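You operate a simulated robot arm through the tools that you are given. There is no shell and no other tool.

Carry out the task below with a simulated robot arm. There is one attempt and no reset: what you move stays moved.

Task
Mesh the 20, 32, 24 and 36 tooth gears on H26 to H29.
Fine: one on each stud, in that order from H26; push both slides in till the teeth meet; the other three gears stay where they lie.

Only the result counts: the job must be done as asked and must still hold three seconds after the hand-in. Knocking over, shifting, dropping, spilling or breaking anything else fails it.

Robot
A 6-joint arm with a two-finger gripper, fixed in place. Base frame: the origin is on the floor under the middle of its stand, x ahead of it, y to its left, z up. Lengths are in m, angles in rad, forces in N, time in s.
It reaches about 1.298 m from its shoulder. Its first joint turns from -2.601 to 2.601 rad. Payload 1.57 kg.
The TCP is the grasp point between the finger pads, 0.021 m short of the fingertips. In the tool frame z runs along the fingers and y along their closing line. The gripper opens to 0.07 m; its body begins 0.05 m behind the TCP.
Orientation is told as [roll, pitch, yaw] about the base's x, y, z axes, in that order, counted from this pose: with the fingers straight down and closing along the base's y, the tool's x points along the base's -x, its y along +y and its z along -z.

Tools
- The arm moves only by the tool step_arm. Its argument "steps" is a list of rows, each an object of numbers (a shift or turn left out is 0, a gripper value left out holds the last): "tx", "ty", "tz": the shift along the base's x, y, z in units of 30 mm (1.0 is 30 mm); "ax", "ay", "az": the turn, a rotation vector about the base's x, y, z in units of 5 degrees (1.0 is 5 degrees); "grip": the finger opening in m, from 0 to 0.07. In form: [{"tx": .., "ty": .., "tz": .., "ax": .., "ay": .., "az": .., "grip": ..}, ...]. A call has 1 to 20 rows; each row shifts and turns the commanded pose from where the row before left it. A call with a number of a shift or a turn outside -1 to 1 is refused whole. Rows are played at 5 a second. More than 0.05 m and 0.15 rad between two rows, or a gripper value outside its range, and nothing of the call is played. A pose out of reach is approached as far as the arm can. The call stops where the force on the tool passes 40 N (or 10 N more than at its start, if that is more) or the arm is blocked; 0.2 s more then pass. The fingers move at their own pace (about 0.1037 m/s each) and stop on an object; they squeeze with about 30 N. The grip force told is the motor's: it shows also when the fingers shut on nothing. Time passes only in rows, and 0.2 s behind the last, so rows that do not move let the fingers close. It gives the time, the measured TCP pose, the force on the tool (base axes), the opening and the grip force at its end, in the units of the frame above (readings bear some noise), with the torque about the TCP (base axes, N m) and any sound that the robot's microphone picked up.
- Cameras (640 x 400 px; columns grow to the right, rows downward): "scene" is fixed at [0.3972, -0.6515, 1.4772]; the picture's right is [0.75, -0.67, 0.00], its down [-0.65, -0.72, -0.24] and it looks along [0.16, 0.18, -0.97] (base axes); focal length 214 px, centre (320, 200). "wrist" rides on the gripper at [0.079, 0.004, -0.081] in the tool frame; the picture's right is [-0.05, 1.00, 0.00], its down [-0.67, -0.04, -0.75] and it looks along [-0.74, -0.04, 0.67] (tool axes); focal length 256 px, centre (320, 200). There is no depth. A picture from a camera that has moved, and an enlarged one, comes with that camera's place and axes in the base frame and with its lens. The place of the scene camera against the robot may be out by one fixed shift of up to 0.012 m in any direction.
- grab_frame(camera): a new picture of that camera. No time passes.
- move_column(by): slides the trunk up (or, below 0, down) by that many m; the arm rides with it, the base frame stays. It gives what a move gives, with no picture.
- zoom(camera, box): a new picture of the part [left, top, right, bottom] of that camera's present view, enlarged. No time passes.
- job_done(): hands the job in; it is judged then, once.

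Places have to be worked out from the pictures, the camera data and where the tool is seen. Open the gripper and draw the arm clear of the work before you hand the job in, unless the task says otherwise.

The tools are called after ">>>" as a command line: name --argument value ..., lists and objects as JSON in quotes. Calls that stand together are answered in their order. step_arm: Moves the arm, as the interface text tells. Its arguments: {"type":"object","properties":{"steps":{"type":"array","items":{"type":"object","properties":{"tx":{"type":"number"},"ty":{"type":"number"},"tz":{"type":"number"},"ax":{"type":"number"},"ay":{"type":"number"},"az":{"type":"number"},"grip":{"type":"number"}}}}},"required":["steps"]} The other tools are called the same way: move_column (by) moves the trunk up or down; grab_frame (camera) takes a picture; zoom (camera, box) takes an enlarged picture of a part of a camera's view; job_done () hands the job in.

At the start:

```text
time_s: 0.0
tool_pos: [0.5364, -0.4667, 1.1692]
ee_rot: [0.001, 0.0, 0.0]
ft_force: [-0.2, -0.8, -0.2]
moment: [0.02, 0.04, 0.02]
grip_width: 0.0701
grasp_force: 0.2
trunk travel left (down, up): [-0.851, 0.119]
```

scene: 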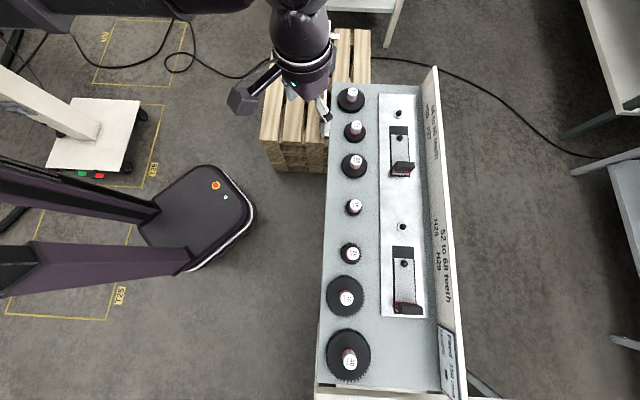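
wrist: 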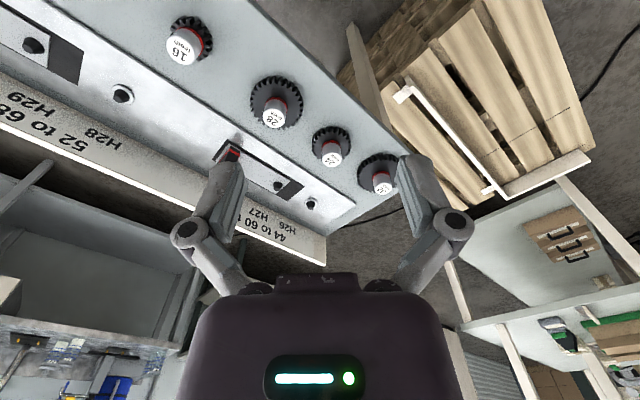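

I start by looking closely at the bench in the scene view to identify gears, studs and slides.

>>> zoom --camera "scene" --box '[310, 60, 470, 160]'

>>> zoom --camera "scene" --box '[310, 140, 470, 240]'

>>> zoom --camera "scene" --box '[310, 220, 470, 320]'

>>> zoom --camera "scene" --box '[310, 300, 470, 400]'

>>> zoom --camera "wrist" --box '[0, 0, 420, 262]'

```text
4.00 times, centred on (390, 110) of scene
camera zoom: at [0.3972, -0.6515, 1.4772], right [0.75, -0.67, 0.0], down [-0.65, -0.72, -0.24], along [0.16, 0.18, -0.97], focal length 858 px, centre (40, 560)
```

zoom: 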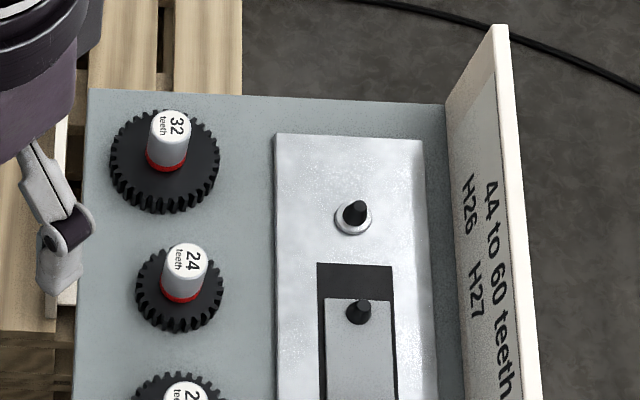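

```text
4.00 times, centred on (390, 190) of scene
camera zoom: at [0.3972, -0.6515, 1.4772], right [0.75, -0.67, 0.0], down [-0.65, -0.72, -0.24], along [0.16, 0.18, -0.97], focal length 858 px, centre (40, 240)
```

zoom: 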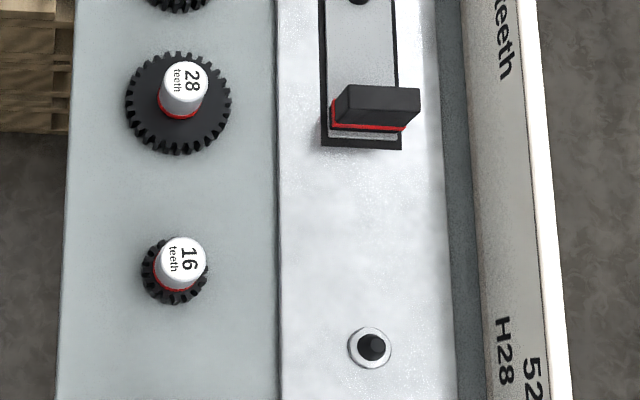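

```text
4.00 times, centred on (390, 270) of scene
camera zoom: at [0.3972, -0.6515, 1.4772], right [0.75, -0.67, 0.0], down [-0.65, -0.72, -0.24], along [0.16, 0.18, -0.97], focal length 858 px, centre (40, -80)
```

zoom: 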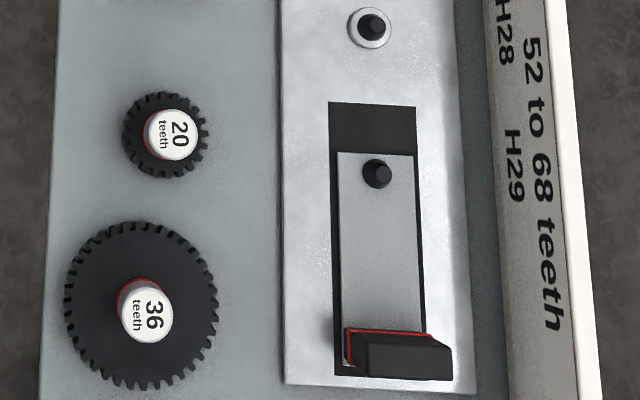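

```text
4.00 times, centred on (390, 350) of scene
camera zoom: at [0.3972, -0.6515, 1.4772], right [0.75, -0.67, 0.0], down [-0.65, -0.72, -0.24], along [0.16, 0.18, -0.97], focal length 858 px, centre (40, -400)
```

zoom: 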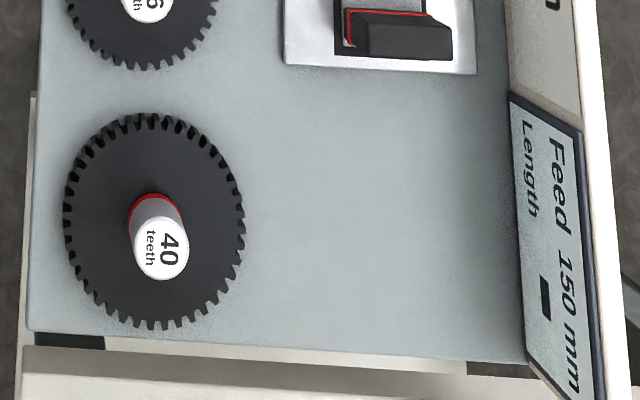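

```text
1.52 times, centred on (210, 131) of wrist
camera zoom: at [0.4571, -0.4617, 1.2513], right [0.05, 1.0, 0.0], down [0.67, -0.04, 0.75], along [0.74, -0.04, -0.67], focal length 390 px, centre (488, 305)
```

zoom: 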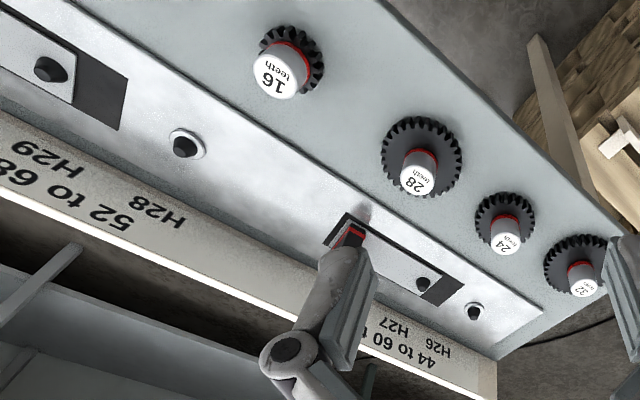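

Triangulating from both cameras, the studs are near z≈0.905 and the bench runs about 45° to the base axes. H28 is near (0.61,-0.75) and H26 near (0.857,-0.50). I turn the gripper -45° in yaw so the closing line runs along the bench, then look again.

>>> step_arm --steps '[{"az": -1}, {"az": -1}, {"az": -1}, {"az": -1}, {"az": -1}, {"az": -1}, {"az": -1}, {"az": -1}, {"az": -1}, {}]'

>>> grab_frame --camera "wrist"

>>> grab_frame --camera "scene"

```text
time_s: 2.2
tool_pos: [0.5359, -0.467, 1.1695]
ee_rot: [0.0, 0.0, -0.788]
ft_force: [-0.1, 0.0, 0.6]
moment: [-0.03, 0.0, -0.03]
grip_width: 0.0701
grasp_force: 0.1
trunk travel left (down, up): [-0.851, 0.119]
```

```text
taken
camera wrist: at [0.4836, -0.4067, 1.2513], right [0.74, 0.67, 0.0], down [0.45, -0.5, 0.75], along [0.5, -0.56, -0.67], focal length 256 px, centre (320, 200)
```

wrist: 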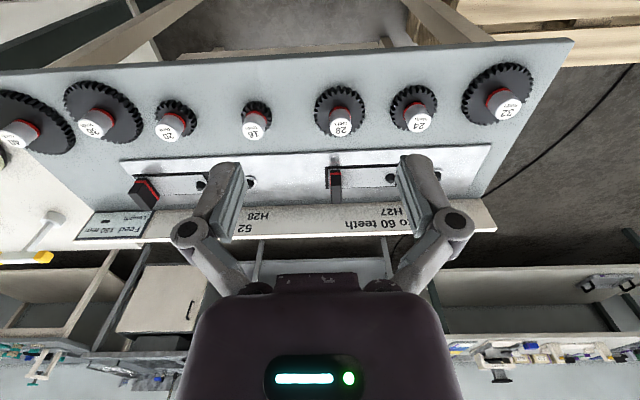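

```text
taken
```

scene: 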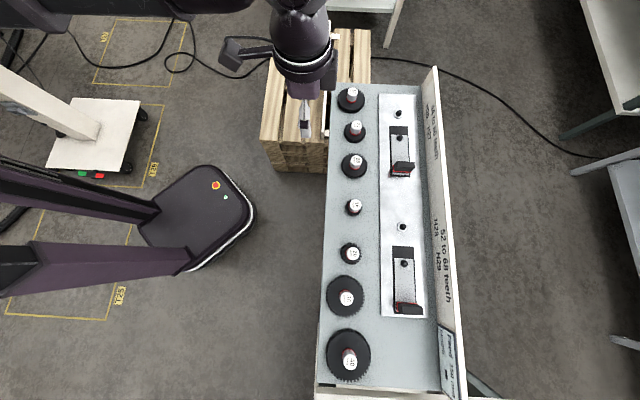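

The bench is almost exactly along the gripper's closing line. I zoom into the wrist view to measure the gears, studs and slides.

>>> zoom --camera "wrist" --box '[0, 70, 200, 195]'

>>> zoom --camera "wrist" --box '[190, 80, 390, 205]'

>>> zoom --camera "wrist" --box '[380, 50, 580, 175]'

```text
3.20 times, centred on (100, 132) of wrist
camera zoom: at [0.4836, -0.4067, 1.2513], right [0.74, 0.67, 0.0], down [0.45, -0.5, 0.75], along [0.5, -0.56, -0.67], focal length 819 px, centre (1024, 416)
```

zoom: 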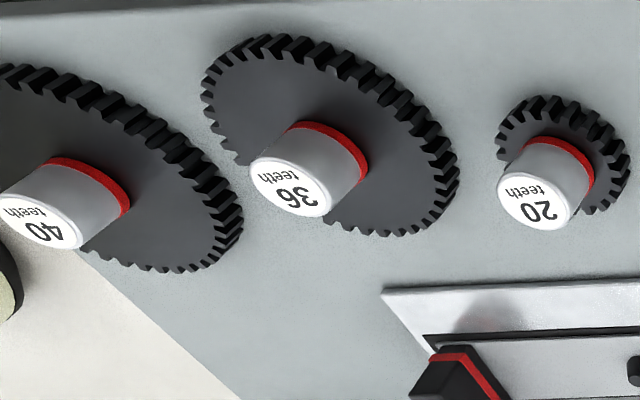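

```text
3.20 times, centred on (290, 142) of wrist
camera zoom: at [0.4836, -0.4067, 1.2513], right [0.74, 0.67, 0.0], down [0.45, -0.5, 0.75], along [0.5, -0.56, -0.67], focal length 819 px, centre (416, 384)
```

zoom: 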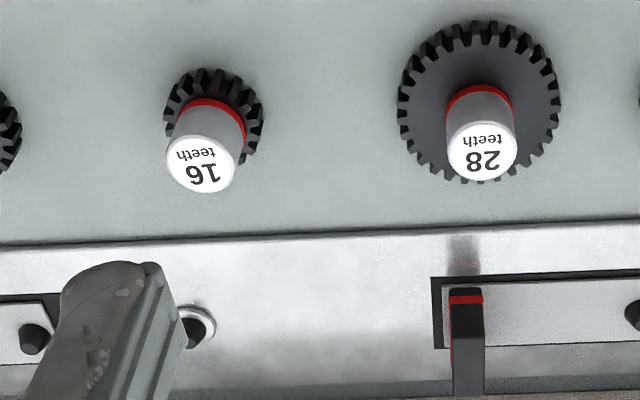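

```text
3.20 times, centred on (480, 112) of wrist
camera zoom: at [0.4836, -0.4067, 1.2513], right [0.74, 0.67, 0.0], down [0.45, -0.5, 0.75], along [0.5, -0.56, -0.67], focal length 819 px, centre (-192, 480)
```

zoom: 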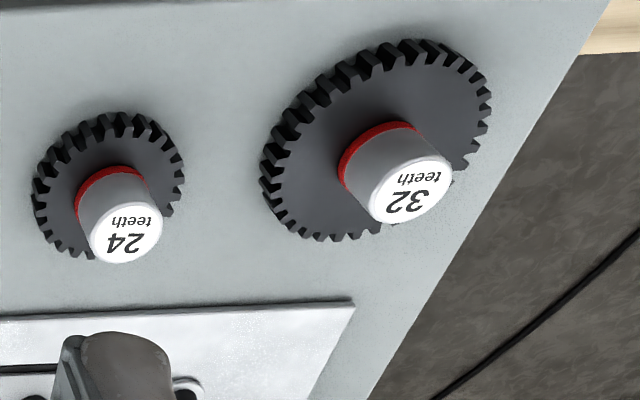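

Gear knobs stand near z≈0.93, along a row at bench coordinate e2≈-0.83. Next I hover over the 20-tooth gear, lower down, to measure it accurately.

>>> step_arm --steps '[{"tx": -0.247, "ty": -0.799, "tz": -0.4}, {"tx": -0.247, "ty": -0.799, "tz": -0.4}, {"tx": -0.247, "ty": -0.799, "tz": -0.4}, {"tx": -0.247, "ty": -0.799, "tz": -0.4}, {"tx": -0.247, "ty": -0.799, "tz": -0.4}, {"tx": -0.247, "ty": -0.799, "tz": -0.4}, {"tx": -0.247, "ty": -0.799, "tz": -0.4}, {"tx": -0.247, "ty": -0.799, "tz": -0.4}, {"tx": -0.247, "ty": -0.799, "tz": -0.4}, {"tx": -0.247, "ty": -0.799, "tz": -0.4}, {}]'

>>> grab_frame --camera "wrist"

>>> grab_frame --camera "scene"

```text
time_s: 4.6
tool_pos: [0.462, -0.7076, 1.1703]
ee_rot: [-0.001, -0.002, -0.784]
ft_force: [-0.4, -0.4, -0.2]
moment: [-0.02, -0.02, 0.02]
grip_width: 0.0699
grasp_force: 0.1
out of reach, approached as far as the arm can: row 1, 2, 3, 4, 5, 6, 7, 8, 9, 10
trunk travel left (down, up): [-0.851, 0.119]
```

```text
taken
camera wrist: at [0.4092, -0.6469, 1.2514], right [0.74, 0.67, 0.0], down [0.45, -0.5, 0.75], along [0.5, -0.55, -0.67], focal length 256 px, centre (320, 200)
```

wrist: 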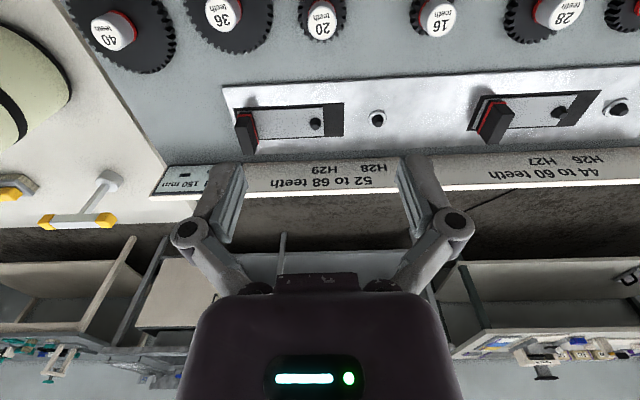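

```text
taken
```

scene: 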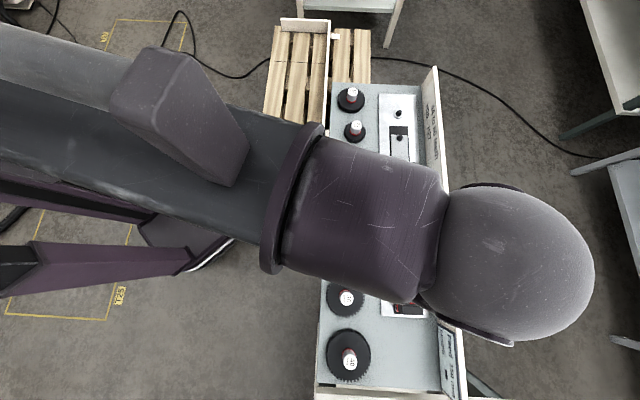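

The xy motion followed, but the arm cannot go lower at this trunk height. I raise the arm first to learn how the commanded pose is kept, then lower the trunk.

>>> step_arm --steps '[{"tz": 1}, {"tz": 1}, {"tz": 1}, {"tz": 1}, {"tz": 1}, {}]'

```text
time_s: 6.0
tool_pos: [0.4622, -0.7073, 1.1692]
ee_rot: [-0.001, 0.001, -0.785]
ft_force: [-0.5, 0.1, -0.2]
moment: [0.03, 0.01, 0.02]
grip_width: 0.0699
grasp_force: 0.0
out of reach, approached as far as the arm can: row 1, 2, 3, 4, 5
trunk travel left (down, up): [-0.851, 0.119]
```

Raising was not followed either, so this arm may only move in the plane, with height coming from the trunk. I test that with a pure xy row, and then a small trunk move.

>>> step_arm --steps '[{"tx": 0.1}, {"tx": -0.1}, {}]'

>>> move_column --by -0.06

>>> step_arm --steps '[{"tx": 0.1}, {"tx": -0.1}, {}]'

```text
time_s: 6.8
tool_pos: [0.4618, -0.7075, 1.1695]
ee_rot: [-0.001, 0.0, -0.785]
ft_force: [-0.1, -0.2, 1.0]
moment: [0.01, -0.03, 0.02]
grip_width: 0.0699
grasp_force: 0.0
trunk travel left (down, up): [-0.851, 0.119]
```

```text
time_s: 7.8
tool_pos: [0.4619, -0.7069, 1.1092]
ee_rot: [0.001, 0.0, -0.787]
ft_force: [-0.1, -0.2, 0.3]
moment: [0.0, -0.03, -0.01]
grip_width: 0.0701
grasp_force: 0.0
trunk travel left (down, up): [-0.791, 0.179]
```

```text
time_s: 8.6
tool_pos: [0.4628, -0.7077, 1.11]
ee_rot: [0.0, 0.0, -0.786]
ft_force: [-0.2, -0.4, -0.9]
moment: [-0.01, -0.01, -0.04]
grip_width: 0.07
grasp_force: 0.0
trunk travel left (down, up): [-0.791, 0.179]
```

The commanded pose re-anchors on each call and height follows the trunk. I check once more whether a small tz is followed here, then view from this height.

>>> step_arm --steps '[{"tz": -0.3}, {}]'

>>> grab_frame --camera "wrist"

>>> zoom --camera "wrist" --box '[220, 0, 420, 125]'

>>> zoom --camera "wrist" --box '[220, 80, 420, 205]'

```text
time_s: 9.2
tool_pos: [0.4604, -0.7069, 1.1112]
ee_rot: [0.0, 0.003, -0.784]
ft_force: [0.3, 0.2, 0.0]
moment: [0.01, 0.02, 0.02]
grip_width: 0.0698
grasp_force: 0.0
out of reach, approached as far as the arm can: row 1
trunk travel left (down, up): [-0.791, 0.179]
```

```text
taken
camera wrist: at [0.4091, -0.6469, 1.1913], right [0.74, 0.67, 0.0], down [0.45, -0.5, 0.75], along [0.5, -0.55, -0.67], focal length 256 px, centre (320, 200)
```

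wrist: 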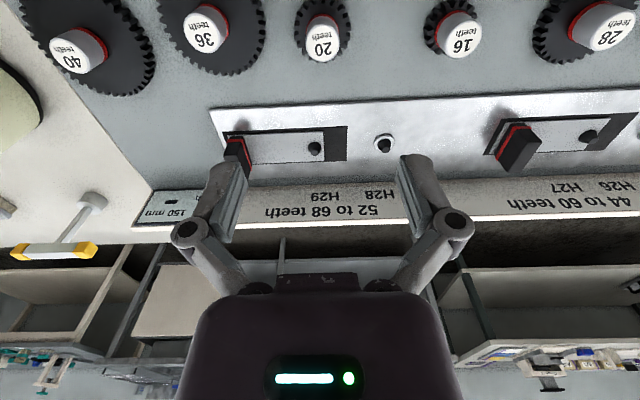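

```text
3.20 times, centred on (320, 62) of wrist
camera zoom: at [0.4091, -0.6469, 1.1913], right [0.74, 0.67, 0.0], down [0.45, -0.5, 0.75], along [0.5, -0.55, -0.67], focal length 819 px, centre (320, 640)
```

zoom: 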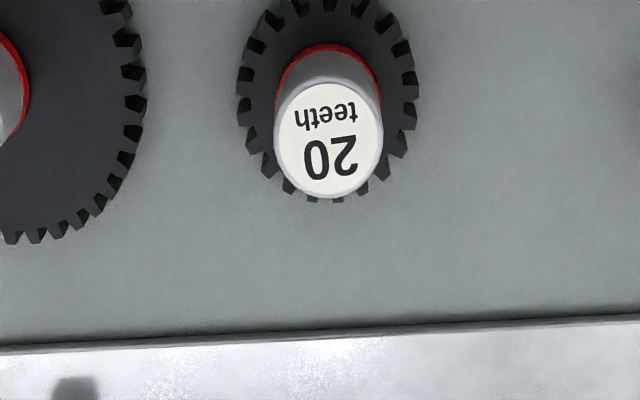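

```text
3.20 times, centred on (320, 142) of wrist
camera zoom: at [0.4091, -0.6469, 1.1913], right [0.74, 0.67, 0.0], down [0.45, -0.5, 0.75], along [0.5, -0.55, -0.67], focal length 819 px, centre (320, 384)
```

zoom: 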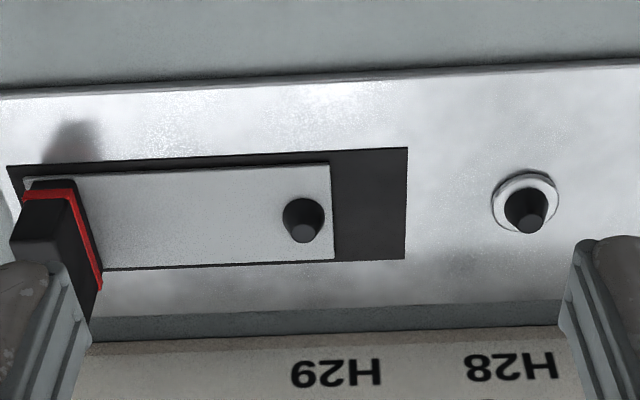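

Height is trunk-only, so xy and yaw belong to the arm. I lower the trunk 0.08 m for a closer stereo view of the 20-tooth gear and of H28/H29.

>>> move_column --by -0.08

>>> grab_frame --camera "wrist"

>>> zoom --camera "wrist" --box '[220, 20, 420, 145]'

>>> zoom --camera "wrist" --box '[220, 120, 420, 245]'

```text
time_s: 10.4
tool_pos: [0.4607, -0.7077, 1.0294]
ee_rot: [0.0, 0.003, -0.785]
ft_force: [0.2, 0.7, -0.5]
moment: [0.0, -0.01, -0.02]
grip_width: 0.0702
grasp_force: 0.0
trunk travel left (down, up): [-0.711, 0.259]
```

```text
taken
camera wrist: at [0.4091, -0.6468, 1.1113], right [0.74, 0.67, 0.0], down [0.45, -0.5, 0.75], along [0.5, -0.55, -0.67], focal length 256 px, centre (320, 200)
```

wrist: 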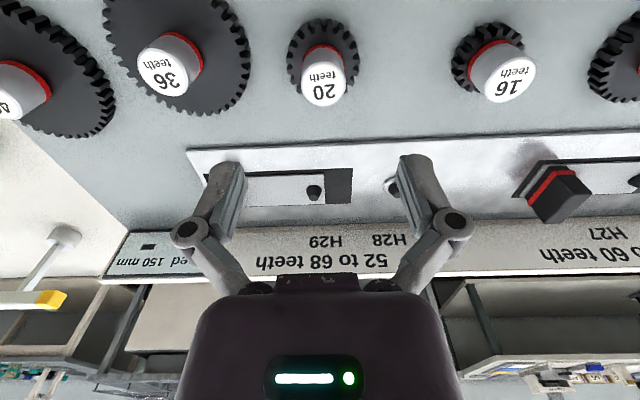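

```text
3.20 times, centred on (320, 82) of wrist
camera zoom: at [0.4091, -0.6468, 1.1113], right [0.74, 0.67, 0.0], down [0.45, -0.5, 0.75], along [0.5, -0.55, -0.67], focal length 819 px, centre (320, 576)
```

zoom: 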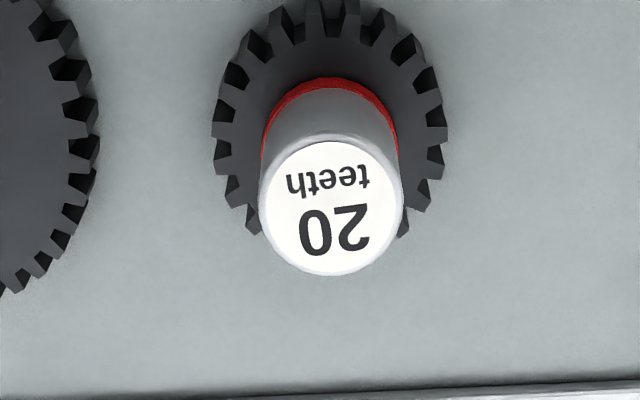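

```text
3.20 times, centred on (320, 182) of wrist
camera zoom: at [0.4091, -0.6468, 1.1113], right [0.74, 0.67, 0.0], down [0.45, -0.5, 0.75], along [0.5, -0.55, -0.67], focal length 819 px, centre (320, 256)
```

zoom: 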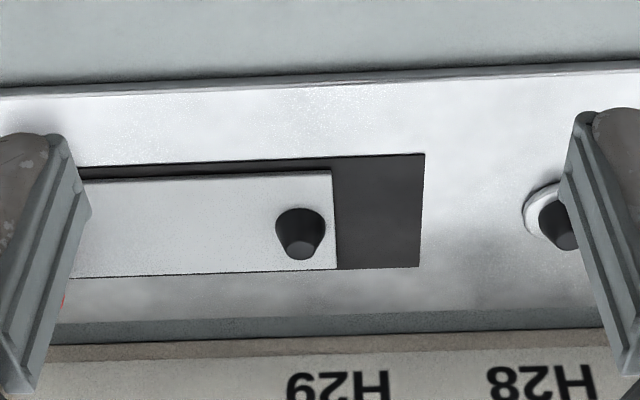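

The knob is about 29 mm across with its top near z≈0.945 and the gear face near 0.919. The knob axis is about 6 mm toward the robot from the TCP. I correct xy and lower until the fingertips are just above the knob top, then check.

>>> step_arm --steps '[{"tx": -0.083, "ty": 0.2}, {}]'

>>> move_column --by -0.055

>>> grab_frame --camera "wrist"

>>> zoom --camera "wrist" --box '[220, 70, 420, 195]'

```text
time_s: 11.0
tool_pos: [0.4595, -0.7016, 1.0295]
ee_rot: [0.001, 0.0, -0.786]
ft_force: [0.7, -0.2, -0.4]
moment: [0.01, 0.0, 0.0]
grip_width: 0.0701
grasp_force: 0.1
trunk travel left (down, up): [-0.711, 0.259]
```

```text
time_s: 11.9
tool_pos: [0.4584, -0.7004, 0.9751]
ee_rot: [0.0, 0.001, -0.786]
ft_force: [0.2, -0.6, 0.5]
moment: [0.0, 0.03, 0.02]
grip_width: 0.0703
grasp_force: 0.1
trunk travel left (down, up): [-0.656, 0.314]
```

```text
taken
camera wrist: at [0.4065, -0.6409, 1.0563], right [0.74, 0.67, 0.0], down [0.45, -0.5, 0.75], along [0.5, -0.55, -0.67], focal length 256 px, centre (320, 200)
```

wrist: 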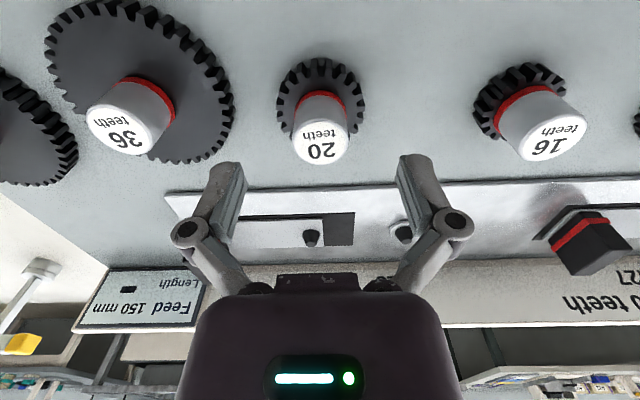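

```text
3.20 times, centred on (320, 132) of wrist
camera zoom: at [0.4065, -0.6409, 1.0563], right [0.74, 0.67, 0.0], down [0.45, -0.5, 0.75], along [0.5, -0.55, -0.67], focal length 819 px, centre (320, 416)
```

zoom: 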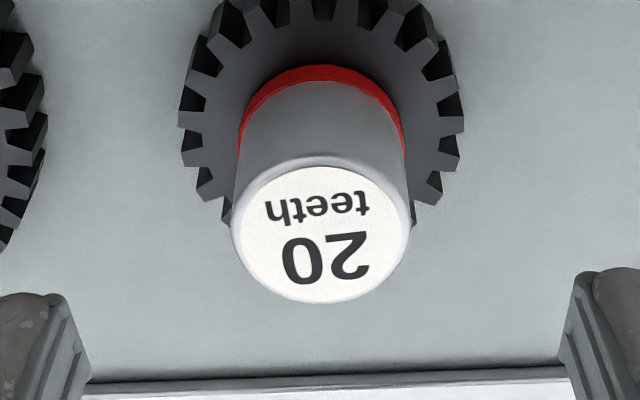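

The knob top measures z=0.944 at e1=-0.169, e2=-0.821, and the gear face is at about 0.915. Before picking it up I survey the studs from the same view geometry, so I raise and hover between H28 and H29.

>>> move_column --by 0.055

>>> step_arm --steps '[{"tx": 0.773, "ty": -0.481}, {"tx": 0.773, "ty": -0.481}, {"tx": 0.773, "ty": -0.481}, {"tx": 0.773, "ty": -0.481}, {"tx": 0.773, "ty": -0.481}, {}]'

>>> grab_frame --camera "wrist"

>>> zoom --camera "wrist" --box '[200, 10, 440, 160]'

```text
time_s: 12.9
tool_pos: [0.4586, -0.7015, 1.0293]
ee_rot: [0.0, 0.0, -0.783]
ft_force: [-0.1, -0.7, 0.8]
moment: [-0.04, 0.02, 0.0]
grip_width: 0.0701
grasp_force: 0.1
trunk travel left (down, up): [-0.711, 0.259]
```

```text
time_s: 14.3
tool_pos: [0.576, -0.7733, 1.0289]
ee_rot: [0.001, 0.0, -0.785]
ft_force: [0.5, 0.0, 0.3]
moment: [0.03, -0.02, -0.04]
grip_width: 0.0702
grasp_force: 0.1
trunk travel left (down, up): [-0.711, 0.259]
```

```text
taken
camera wrist: at [0.5224, -0.7138, 1.1114], right [0.74, 0.67, 0.0], down [0.45, -0.5, 0.75], along [0.5, -0.55, -0.67], focal length 256 px, centre (320, 200)
```

wrist: 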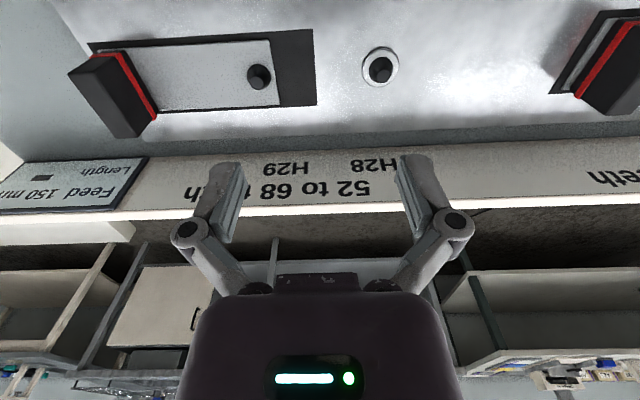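

```text
2.67 times, centred on (320, 85) of wrist
camera zoom: at [0.5224, -0.7138, 1.1114], right [0.74, 0.67, 0.0], down [0.45, -0.5, 0.75], along [0.5, -0.55, -0.67], focal length 683 px, centre (320, 507)
```

zoom: 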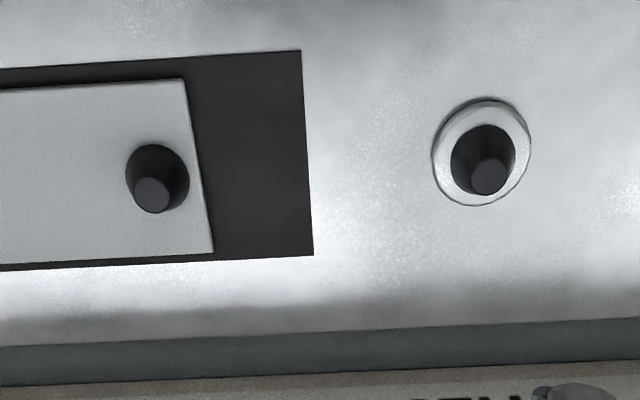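

Both H28 and H29 are visible. I lower 0.045 m for a second view, so their tip heights and positions come from a vertical baseline.

>>> move_column --by -0.045

>>> grab_frame --camera "wrist"

>>> zoom --camera "wrist" --box '[200, 40, 440, 190]'

>>> zoom --camera "wrist" --box '[200, 60, 300, 122]'

>>> zoom --camera "wrist" --box '[350, 60, 450, 122]'

```text
time_s: 15.2
tool_pos: [0.5747, -0.7743, 0.9848]
ee_rot: [-0.001, 0.0, -0.785]
ft_force: [-0.3, 0.3, -0.7]
moment: [0.0, 0.02, -0.02]
grip_width: 0.0701
grasp_force: 0.1
trunk travel left (down, up): [-0.666, 0.304]
```

```text
taken
camera wrist: at [0.5225, -0.7139, 1.0663], right [0.74, 0.67, 0.0], down [0.45, -0.5, 0.75], along [0.5, -0.55, -0.67], focal length 256 px, centre (320, 200)
```

wrist: 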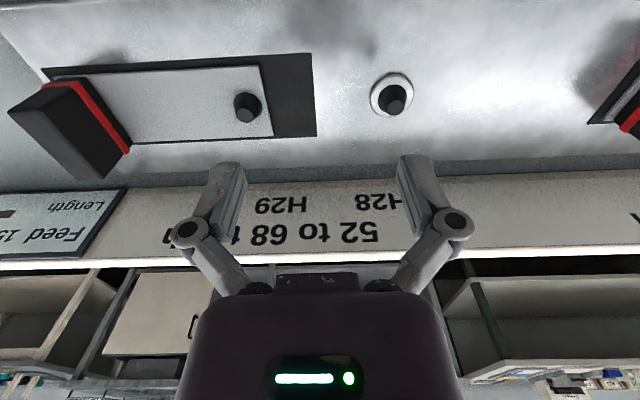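

```text
2.67 times, centred on (320, 115) of wrist
camera zoom: at [0.5225, -0.7139, 1.0663], right [0.74, 0.67, 0.0], down [0.45, -0.5, 0.75], along [0.5, -0.55, -0.67], focal length 683 px, centre (320, 427)
```

zoom: 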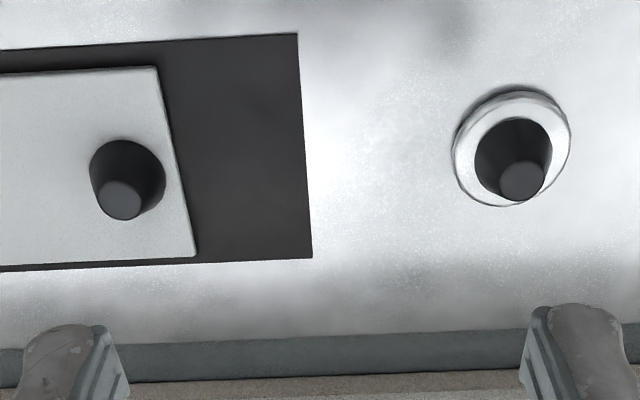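

```text
6.40 times, centred on (250, 91) of wrist
camera zoom: at [0.5225, -0.7139, 1.0663], right [0.74, 0.67, 0.0], down [0.45, -0.5, 0.75], along [0.5, -0.55, -0.67], focal length 1638 px, centre (768, 898)
```

zoom: 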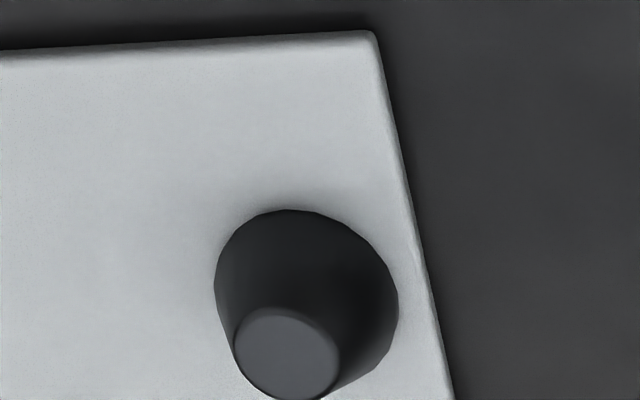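

```text
6.40 times, centred on (400, 91) of wrist
camera zoom: at [0.5225, -0.7139, 1.0663], right [0.74, 0.67, 0.0], down [0.45, -0.5, 0.75], along [0.5, -0.55, -0.67], focal length 1638 px, centre (-192, 898)
```

zoom: 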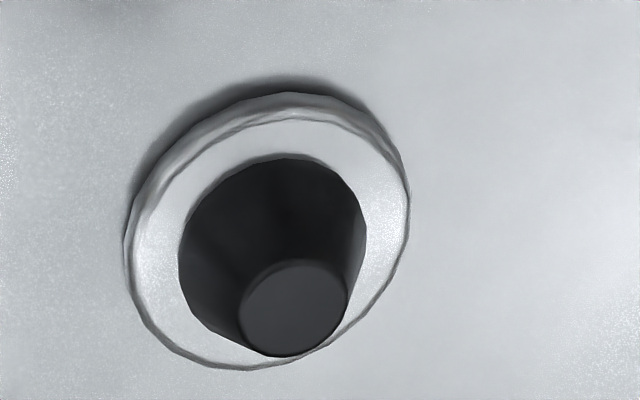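

H28's tip is at e1=-0.0936, e2=-0.955, z≈0.921, and H29's is at e1=-0.1867, e2=-0.955. They sit 93 mm apart. I raise and go along the bench to survey H26 and H27 the same way.

>>> move_column --by 0.045

>>> step_arm --steps '[{"tx": 0.818, "ty": 0.818}, {"tx": 0.818, "ty": 0.818}, {"tx": 0.818, "ty": 0.818}, {"tx": 0.818, "ty": 0.818}, {"tx": 0.818, "ty": 0.818}, {"tx": 0.818, "ty": 0.818}, {"tx": 0.818, "ty": 0.818}, {"tx": 0.818, "ty": 0.818}, {"tx": 0.818, "ty": 0.818}, {"tx": 0.818, "ty": 0.818}, {}]'

>>> grab_frame --camera "wrist"

>>> zoom --camera "wrist" --box '[200, 10, 440, 160]'

```text
time_s: 16.1
tool_pos: [0.5745, -0.7746, 1.0293]
ee_rot: [0.0, 0.001, -0.785]
ft_force: [0.4, 0.3, 0.0]
moment: [-0.01, -0.03, 0.03]
grip_width: 0.07
grasp_force: 0.0
trunk travel left (down, up): [-0.711, 0.259]
```

```text
time_s: 18.4
tool_pos: [0.8221, -0.5288, 1.0297]
ee_rot: [0.001, 0.0, -0.787]
ft_force: [-0.4, -0.1, 1.2]
moment: [0.03, -0.03, -0.01]
grip_width: 0.0701
grasp_force: 0.1
trunk travel left (down, up): [-0.711, 0.259]
```

```text
taken
camera wrist: at [0.7695, -0.4697, 1.1113], right [0.74, 0.67, 0.0], down [0.45, -0.5, 0.75], along [0.5, -0.55, -0.67], focal length 256 px, centre (320, 200)
```

wrist: 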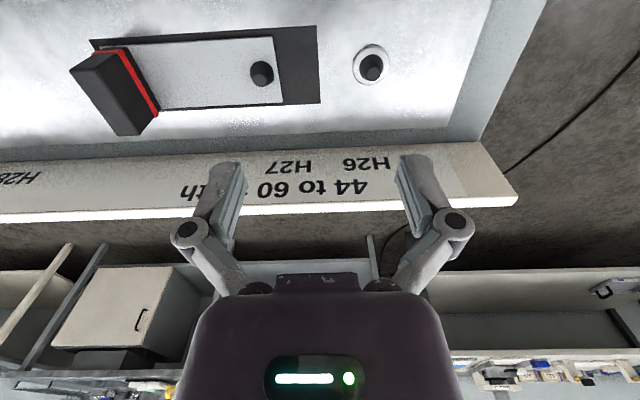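

```text
2.67 times, centred on (320, 85) of wrist
camera zoom: at [0.7695, -0.4697, 1.1113], right [0.74, 0.67, 0.0], down [0.45, -0.5, 0.75], along [0.5, -0.55, -0.67], focal length 683 px, centre (320, 507)
```

zoom: 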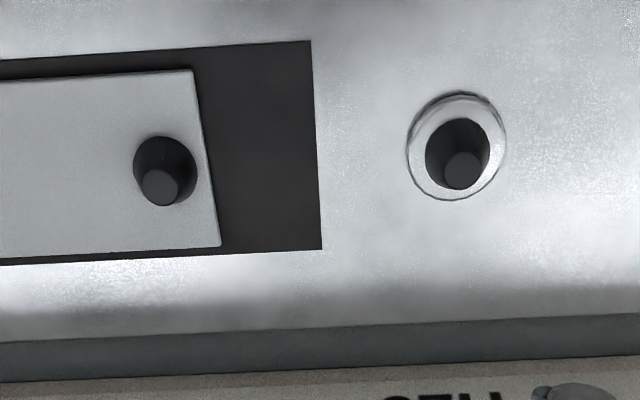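

H26 is at e1=0.2463 and H27 at e1=0.1638, both at e2≈-0.955 and 82.5 mm apart. Each slide has about 29 mm of slot ahead of it. I go back over the 20-tooth gear to pick it up.

>>> step_arm --steps '[{"tx": -0.861, "ty": -0.4074}, {"tx": -0.861, "ty": -0.4074}, {"tx": -0.861, "ty": -0.4074}, {"tx": -0.861, "ty": -0.4074}, {"tx": -0.861, "ty": -0.4074}, {"tx": -0.861, "ty": -0.4074}, {"tx": -0.861, "ty": -0.4074}, {"tx": -0.861, "ty": -0.4074}, {"tx": -0.861, "ty": -0.4074}, {"tx": -0.861, "ty": -0.4074}, {"tx": -0.861, "ty": -0.4074}, {"tx": -0.861, "ty": -0.4074}, {"tx": -0.861, "ty": -0.4074}, {"tx": -0.861, "ty": -0.4074}, {}]'

>>> move_column --by -0.055

>>> zoom --camera "wrist" --box '[220, 70, 420, 195]'

```text
time_s: 21.6
tool_pos: [0.4597, -0.6994, 1.0295]
ee_rot: [0.0, 0.0, -0.785]
ft_force: [0.1, 0.0, 0.0]
moment: [-0.04, 0.03, 0.0]
grip_width: 0.0702
grasp_force: 0.1
trunk travel left (down, up): [-0.711, 0.259]
```

```text
time_s: 22.6
tool_pos: [0.4585, -0.7015, 0.9754]
ee_rot: [0.001, 0.002, -0.784]
ft_force: [0.5, 0.3, -0.1]
moment: [0.01, 0.0, -0.01]
grip_width: 0.07
grasp_force: 0.0
trunk travel left (down, up): [-0.656, 0.314]
```

```text
3.20 times, centred on (320, 132) of wrist
camera zoom: at [0.4071, -0.6398, 1.0563], right [0.74, 0.67, 0.0], down [0.45, -0.5, 0.75], along [0.5, -0.55, -0.67], focal length 819 px, centre (320, 416)
```

zoom: 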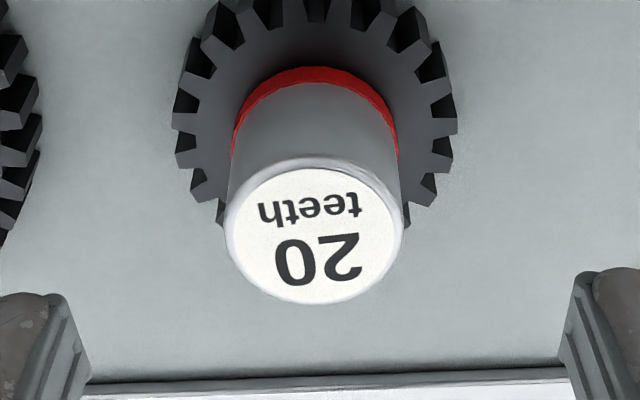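

The label centre now sits right under the TCP axis. I lower around the knob and close the fingers.

>>> move_column --by -0.025

>>> move_column --by -0.007

>>> grab_frame --camera "wrist"

```text
time_s: 23.3
tool_pos: [0.4602, -0.7001, 0.9502]
ee_rot: [0.002, -0.001, -0.785]
ft_force: [-0.1, -0.1, -0.3]
moment: [0.01, -0.03, 0.02]
grip_width: 0.0701
grasp_force: 0.0
trunk travel left (down, up): [-0.631, 0.339]
```

```text
time_s: 23.9
tool_pos: [0.4608, -0.6999, 0.9415]
ee_rot: [0.0, 0.0, -0.786]
ft_force: [0.0, 0.1, -0.3]
moment: [0.02, -0.01, 0.0]
grip_width: 0.0699
grasp_force: 0.1
trunk travel left (down, up): [-0.624, 0.346]
```

```text
taken
camera wrist: at [0.4071, -0.6399, 1.0243], right [0.74, 0.67, 0.0], down [0.45, -0.5, 0.75], along [0.5, -0.55, -0.67], focal length 256 px, centre (320, 200)
```

wrist: 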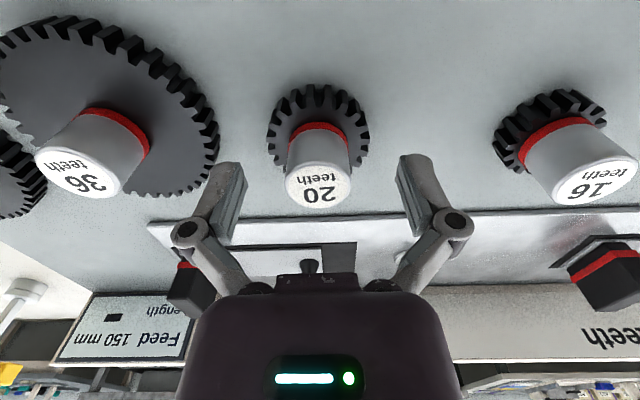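

The knob sits squarely between the pads with its top at TCP height. I close the fingers.

>>> step_arm --steps '[{"grip": 0.02}, {}, {}, {}]'

>>> zoom --camera "wrist" --box '[220, 100, 420, 225]'

```text
time_s: 24.9
tool_pos: [0.4594, -0.6998, 0.9444]
ee_rot: [-0.001, -0.002, -0.786]
ft_force: [0.1, -1.4, 11.5]
moment: [-0.09, -0.06, -0.1]
grip_width: 0.0288
grasp_force: 29.9
trunk travel left (down, up): [-0.624, 0.346]
```

```text
3.20 times, centred on (320, 162) of wrist
camera zoom: at [0.4066, -0.6395, 1.0249], right [0.74, 0.67, 0.0], down [0.45, -0.5, 0.75], along [0.5, -0.56, -0.67], focal length 819 px, centre (320, 320)
```

zoom: 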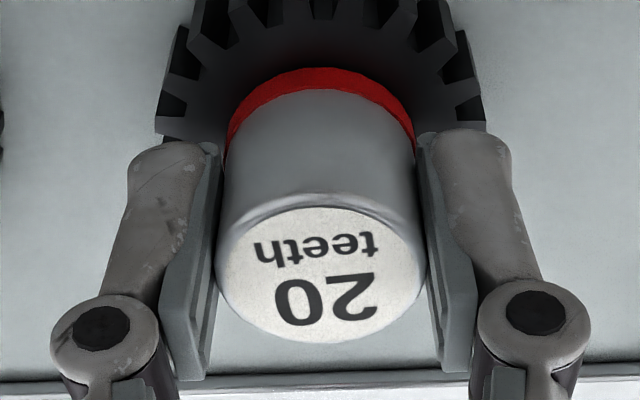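

The fingers hold the knob at 28.8 mm, and the fingertips press lightly on the gear face (11 N upward). I lift a little and check the hold.

>>> move_column --by 0.02

>>> grab_frame --camera "wrist"

```text
time_s: 25.6
tool_pos: [0.4593, -0.7007, 0.9625]
ee_rot: [-0.001, 0.0, -0.786]
ft_force: [0.2, -0.5, -0.4]
moment: [-0.03, 0.01, 0.02]
grip_width: 0.0289
grasp_force: 29.9
trunk travel left (down, up): [-0.644, 0.326]
```

```text
taken
camera wrist: at [0.4071, -0.6399, 1.0442], right [0.74, 0.67, 0.0], down [0.45, -0.5, 0.74], along [0.5, -0.55, -0.67], focal length 256 px, centre (320, 200)
```

wrist: 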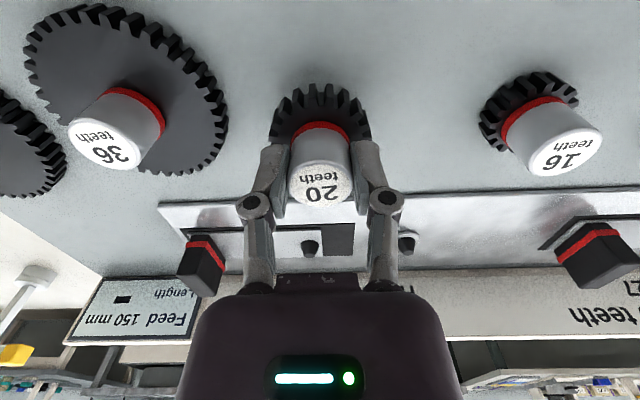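

The gear is held cleanly. I raise it well clear and carry it to above H26.

>>> move_column --by 0.08

>>> step_arm --steps '[{"tx": 0.809, "ty": 0.4151}, {"tx": 0.809, "ty": 0.4151}, {"tx": 0.809, "ty": 0.4151}, {"tx": 0.809, "ty": 0.4151}, {"tx": 0.809, "ty": 0.4151}, {"tx": 0.809, "ty": 0.4151}, {"tx": 0.809, "ty": 0.4151}, {"tx": 0.809, "ty": 0.4151}, {"tx": 0.809, "ty": 0.4151}, {"tx": 0.809, "ty": 0.4151}, {"tx": 0.809, "ty": 0.4151}, {"tx": 0.809, "ty": 0.4151}, {"tx": 0.809, "ty": 0.4151}, {"tx": 0.809, "ty": 0.4151}, {"tx": 0.809, "ty": 0.4151}, {"tx": 0.809, "ty": 0.4151}, {}, {}]'

>>> grab_frame --camera "wrist"

>>> grab_frame --camera "scene"

```text
time_s: 26.7
tool_pos: [0.4593, -0.7013, 1.0409]
ee_rot: [0.0, 0.0, -0.785]
ft_force: [0.0, 0.0, -1.5]
moment: [-0.01, -0.02, 0.03]
grip_width: 0.0289
grasp_force: 29.8
trunk travel left (down, up): [-0.724, 0.246]
```

```text
time_s: 30.5
tool_pos: [0.8486, -0.5, 1.0418]
ee_rot: [0.001, 0.0, -0.786]
ft_force: [0.8, 0.4, -1.6]
moment: [0.0, -0.02, -0.03]
grip_width: 0.0288
grasp_force: 30.3
trunk travel left (down, up): [-0.724, 0.246]
```

```text
taken
camera wrist: at [0.7964, -0.4394, 1.1241], right [0.74, 0.67, 0.0], down [0.45, -0.5, 0.74], along [0.5, -0.55, -0.67], focal length 256 px, centre (320, 200)
```

wrist: 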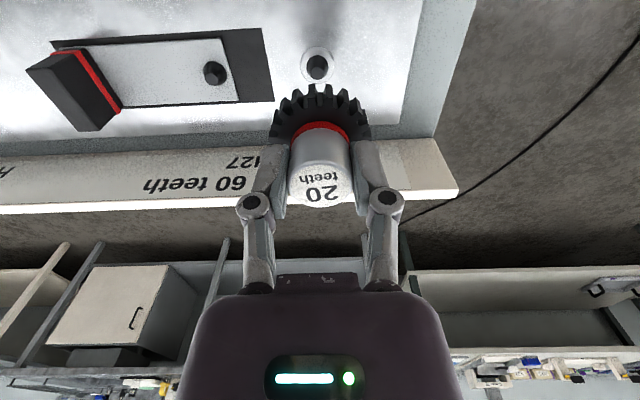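

```text
taken
```

scene: 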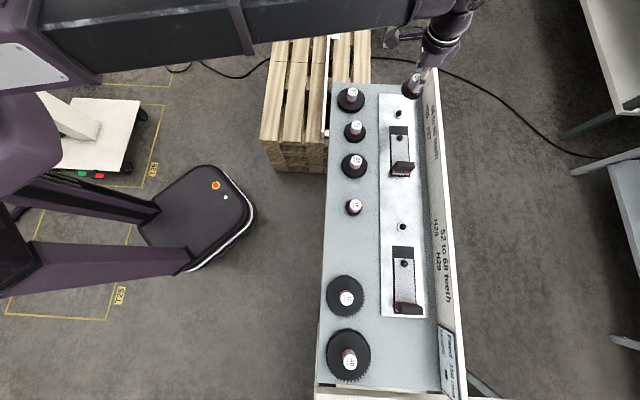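

H26 is still visible just beyond the held gear. I zoom in to refine its position from here.

>>> zoom --camera "wrist" --box '[260, 30, 380, 105]'

>>> zoom --camera "wrist" --box '[220, 90, 420, 215]'

```text
5.33 times, centred on (320, 68) of wrist
camera zoom: at [0.7964, -0.4394, 1.1241], right [0.74, 0.67, 0.0], down [0.45, -0.5, 0.74], along [0.5, -0.55, -0.67], focal length 1365 px, centre (320, 907)
```

zoom: 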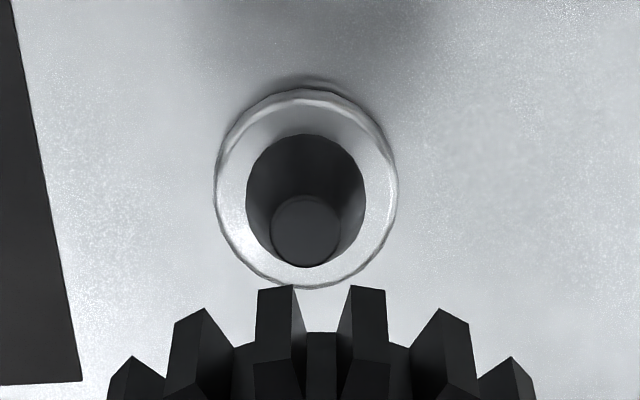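

```text
3.20 times, centred on (320, 152) of wrist
camera zoom: at [0.7964, -0.4394, 1.1241], right [0.74, 0.67, 0.0], down [0.45, -0.5, 0.74], along [0.5, -0.55, -0.67], focal length 819 px, centre (320, 352)
```

zoom: 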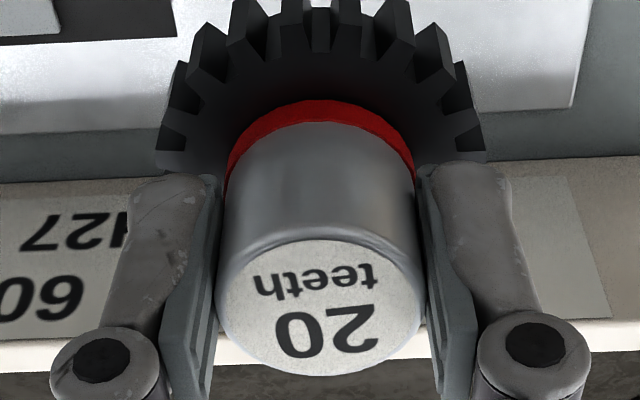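

The offset to H26 is about 2 mm along the bench. I correct it and lower to just above the stud tip, watching the force.

>>> step_arm --steps '[{"tx": -0.038, "ty": -0.066}, {}, {}]'

>>> move_column --by -0.065

>>> grab_frame --camera "wrist"

>>> zoom --camera "scene" --box '[370, 60, 450, 110]'

```text
time_s: 31.3
tool_pos: [0.8471, -0.5013, 1.0429]
ee_rot: [0.0, 0.0, -0.786]
ft_force: [0.6, 0.0, -0.9]
moment: [-0.03, 0.02, 0.0]
grip_width: 0.0289
grasp_force: 30.4
trunk travel left (down, up): [-0.724, 0.246]
```

```text
time_s: 32.4
tool_pos: [0.8482, -0.502, 0.9785]
ee_rot: [0.001, 0.0, -0.784]
ft_force: [-0.2, -0.1, -1.1]
moment: [-0.02, 0.01, 0.04]
grip_width: 0.0288
grasp_force: 29.8
trunk travel left (down, up): [-0.659, 0.311]
```

```text
taken
camera wrist: at [0.7951, -0.4416, 1.0593], right [0.74, 0.67, 0.0], down [0.45, -0.5, 0.74], along [0.5, -0.55, -0.67], focal length 256 px, centre (320, 200)
```

wrist: 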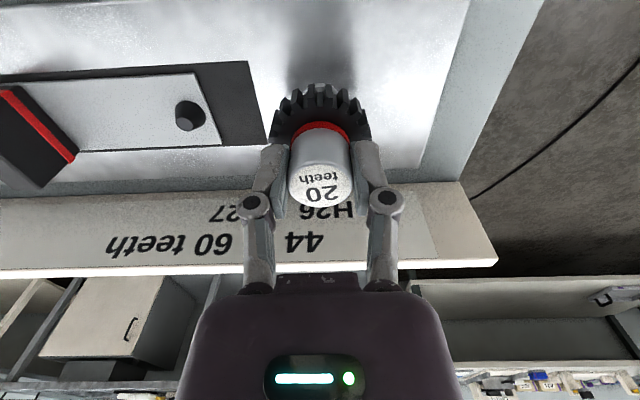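

```text
8.00 times, centred on (410, 85) of scene
camera zoom: at [0.3972, -0.6515, 1.4772], right [0.75, -0.67, 0.0], down [-0.65, -0.72, -0.24], along [0.16, 0.18, -0.97], focal length 1716 px, centre (-400, 1120)
```

zoom: 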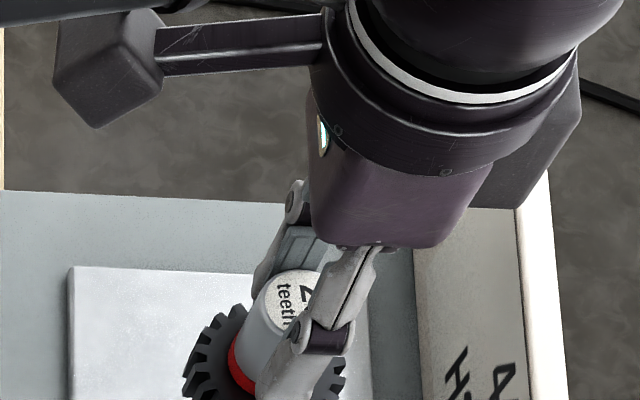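

The gear is aligned with H26 within a millimetre by the camera. I lower in small steps, checking the force.

>>> move_column --by -0.008

>>> move_column --by -0.005

>>> move_column --by -0.004

```text
time_s: 32.9
tool_pos: [0.8471, -0.5029, 0.9696]
ee_rot: [-0.001, -0.001, -0.784]
ft_force: [0.7, -0.5, -0.5]
moment: [0.01, 0.02, -0.01]
grip_width: 0.0288
grasp_force: 29.7
trunk travel left (down, up): [-0.651, 0.319]
```

```text
time_s: 33.5
tool_pos: [0.8479, -0.5036, 0.9637]
ee_rot: [-0.001, 0.0, -0.784]
ft_force: [-0.2, 0.3, -1.9]
moment: [-0.03, 0.01, 0.02]
grip_width: 0.029
grasp_force: 30.3
trunk travel left (down, up): [-0.646, 0.324]
```

```text
time_s: 34.0
tool_pos: [0.8477, -0.5016, 0.9591]
ee_rot: [0.0, 0.0, -0.784]
ft_force: [0.1, -0.7, -0.7]
moment: [0.01, -0.02, -0.02]
grip_width: 0.0288
grasp_force: 29.4
trunk travel left (down, up): [-0.642, 0.328]
```

No contact yet, so the stud tip should be entering the bore. I keep going in small steps.

>>> move_column --by -0.004

>>> move_column --by -0.003

>>> zoom --camera "wrist" --box '[260, 70, 380, 145]'

```text
time_s: 34.5
tool_pos: [0.8475, -0.5012, 0.9562]
ee_rot: [0.0, 0.001, -0.786]
ft_force: [0.4, 0.5, -1.1]
moment: [0.0, 0.03, 0.03]
grip_width: 0.0287
grasp_force: 30.3
trunk travel left (down, up): [-0.638, 0.332]
```

```text
time_s: 35.0
tool_pos: [0.8474, -0.5019, 0.9532]
ee_rot: [0.001, -0.001, -0.785]
ft_force: [0.7, 1.0, -0.6]
moment: [0.03, 0.04, -0.04]
grip_width: 0.0286
grasp_force: 29.9
trunk travel left (down, up): [-0.635, 0.335]
```

```text
5.33 times, centred on (320, 108) of wrist
camera zoom: at [0.7951, -0.4415, 1.0352], right [0.74, 0.67, 0.0], down [0.45, -0.5, 0.74], along [0.5, -0.55, -0.67], focal length 1365 px, centre (320, 693)
```

zoom: 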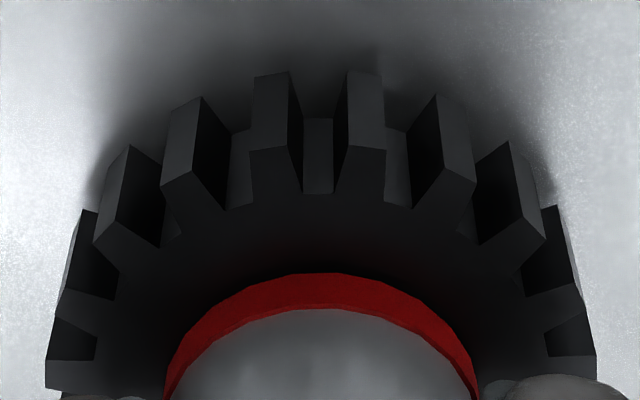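

There is still no contact, so the gear is travelling down the stud. I continue with 2 mm steps.

>>> move_column --by -0.002

>>> move_column --by -0.002

>>> move_column --by -0.002

```text
time_s: 35.6
tool_pos: [0.8471, -0.5021, 0.9531]
ee_rot: [-0.002, -0.003, -0.784]
ft_force: [7.7, -4.1, 21.7]
moment: [-0.05, -0.19, -0.03]
grip_width: 0.0288
grasp_force: 30.1
trunk travel left (down, up): [-0.633, 0.337]
```

```text
time_s: 36.1
tool_pos: [0.8469, -0.5017, 0.9504]
ee_rot: [0.0, -0.002, -0.786]
ft_force: [8.0, -2.1, 23.5]
moment: [-0.09, -0.19, -0.05]
grip_width: 0.0288
grasp_force: 30.1
trunk travel left (down, up): [-0.631, 0.339]
```

```text
time_s: 36.6
tool_pos: [0.8461, -0.5008, 0.9494]
ee_rot: [0.0, -0.001, -0.785]
ft_force: [4.7, 0.7, 23.6]
moment: [-0.04, -0.18, -0.07]
grip_width: 0.0287
grasp_force: 30.1
trunk travel left (down, up): [-0.629, 0.341]
```

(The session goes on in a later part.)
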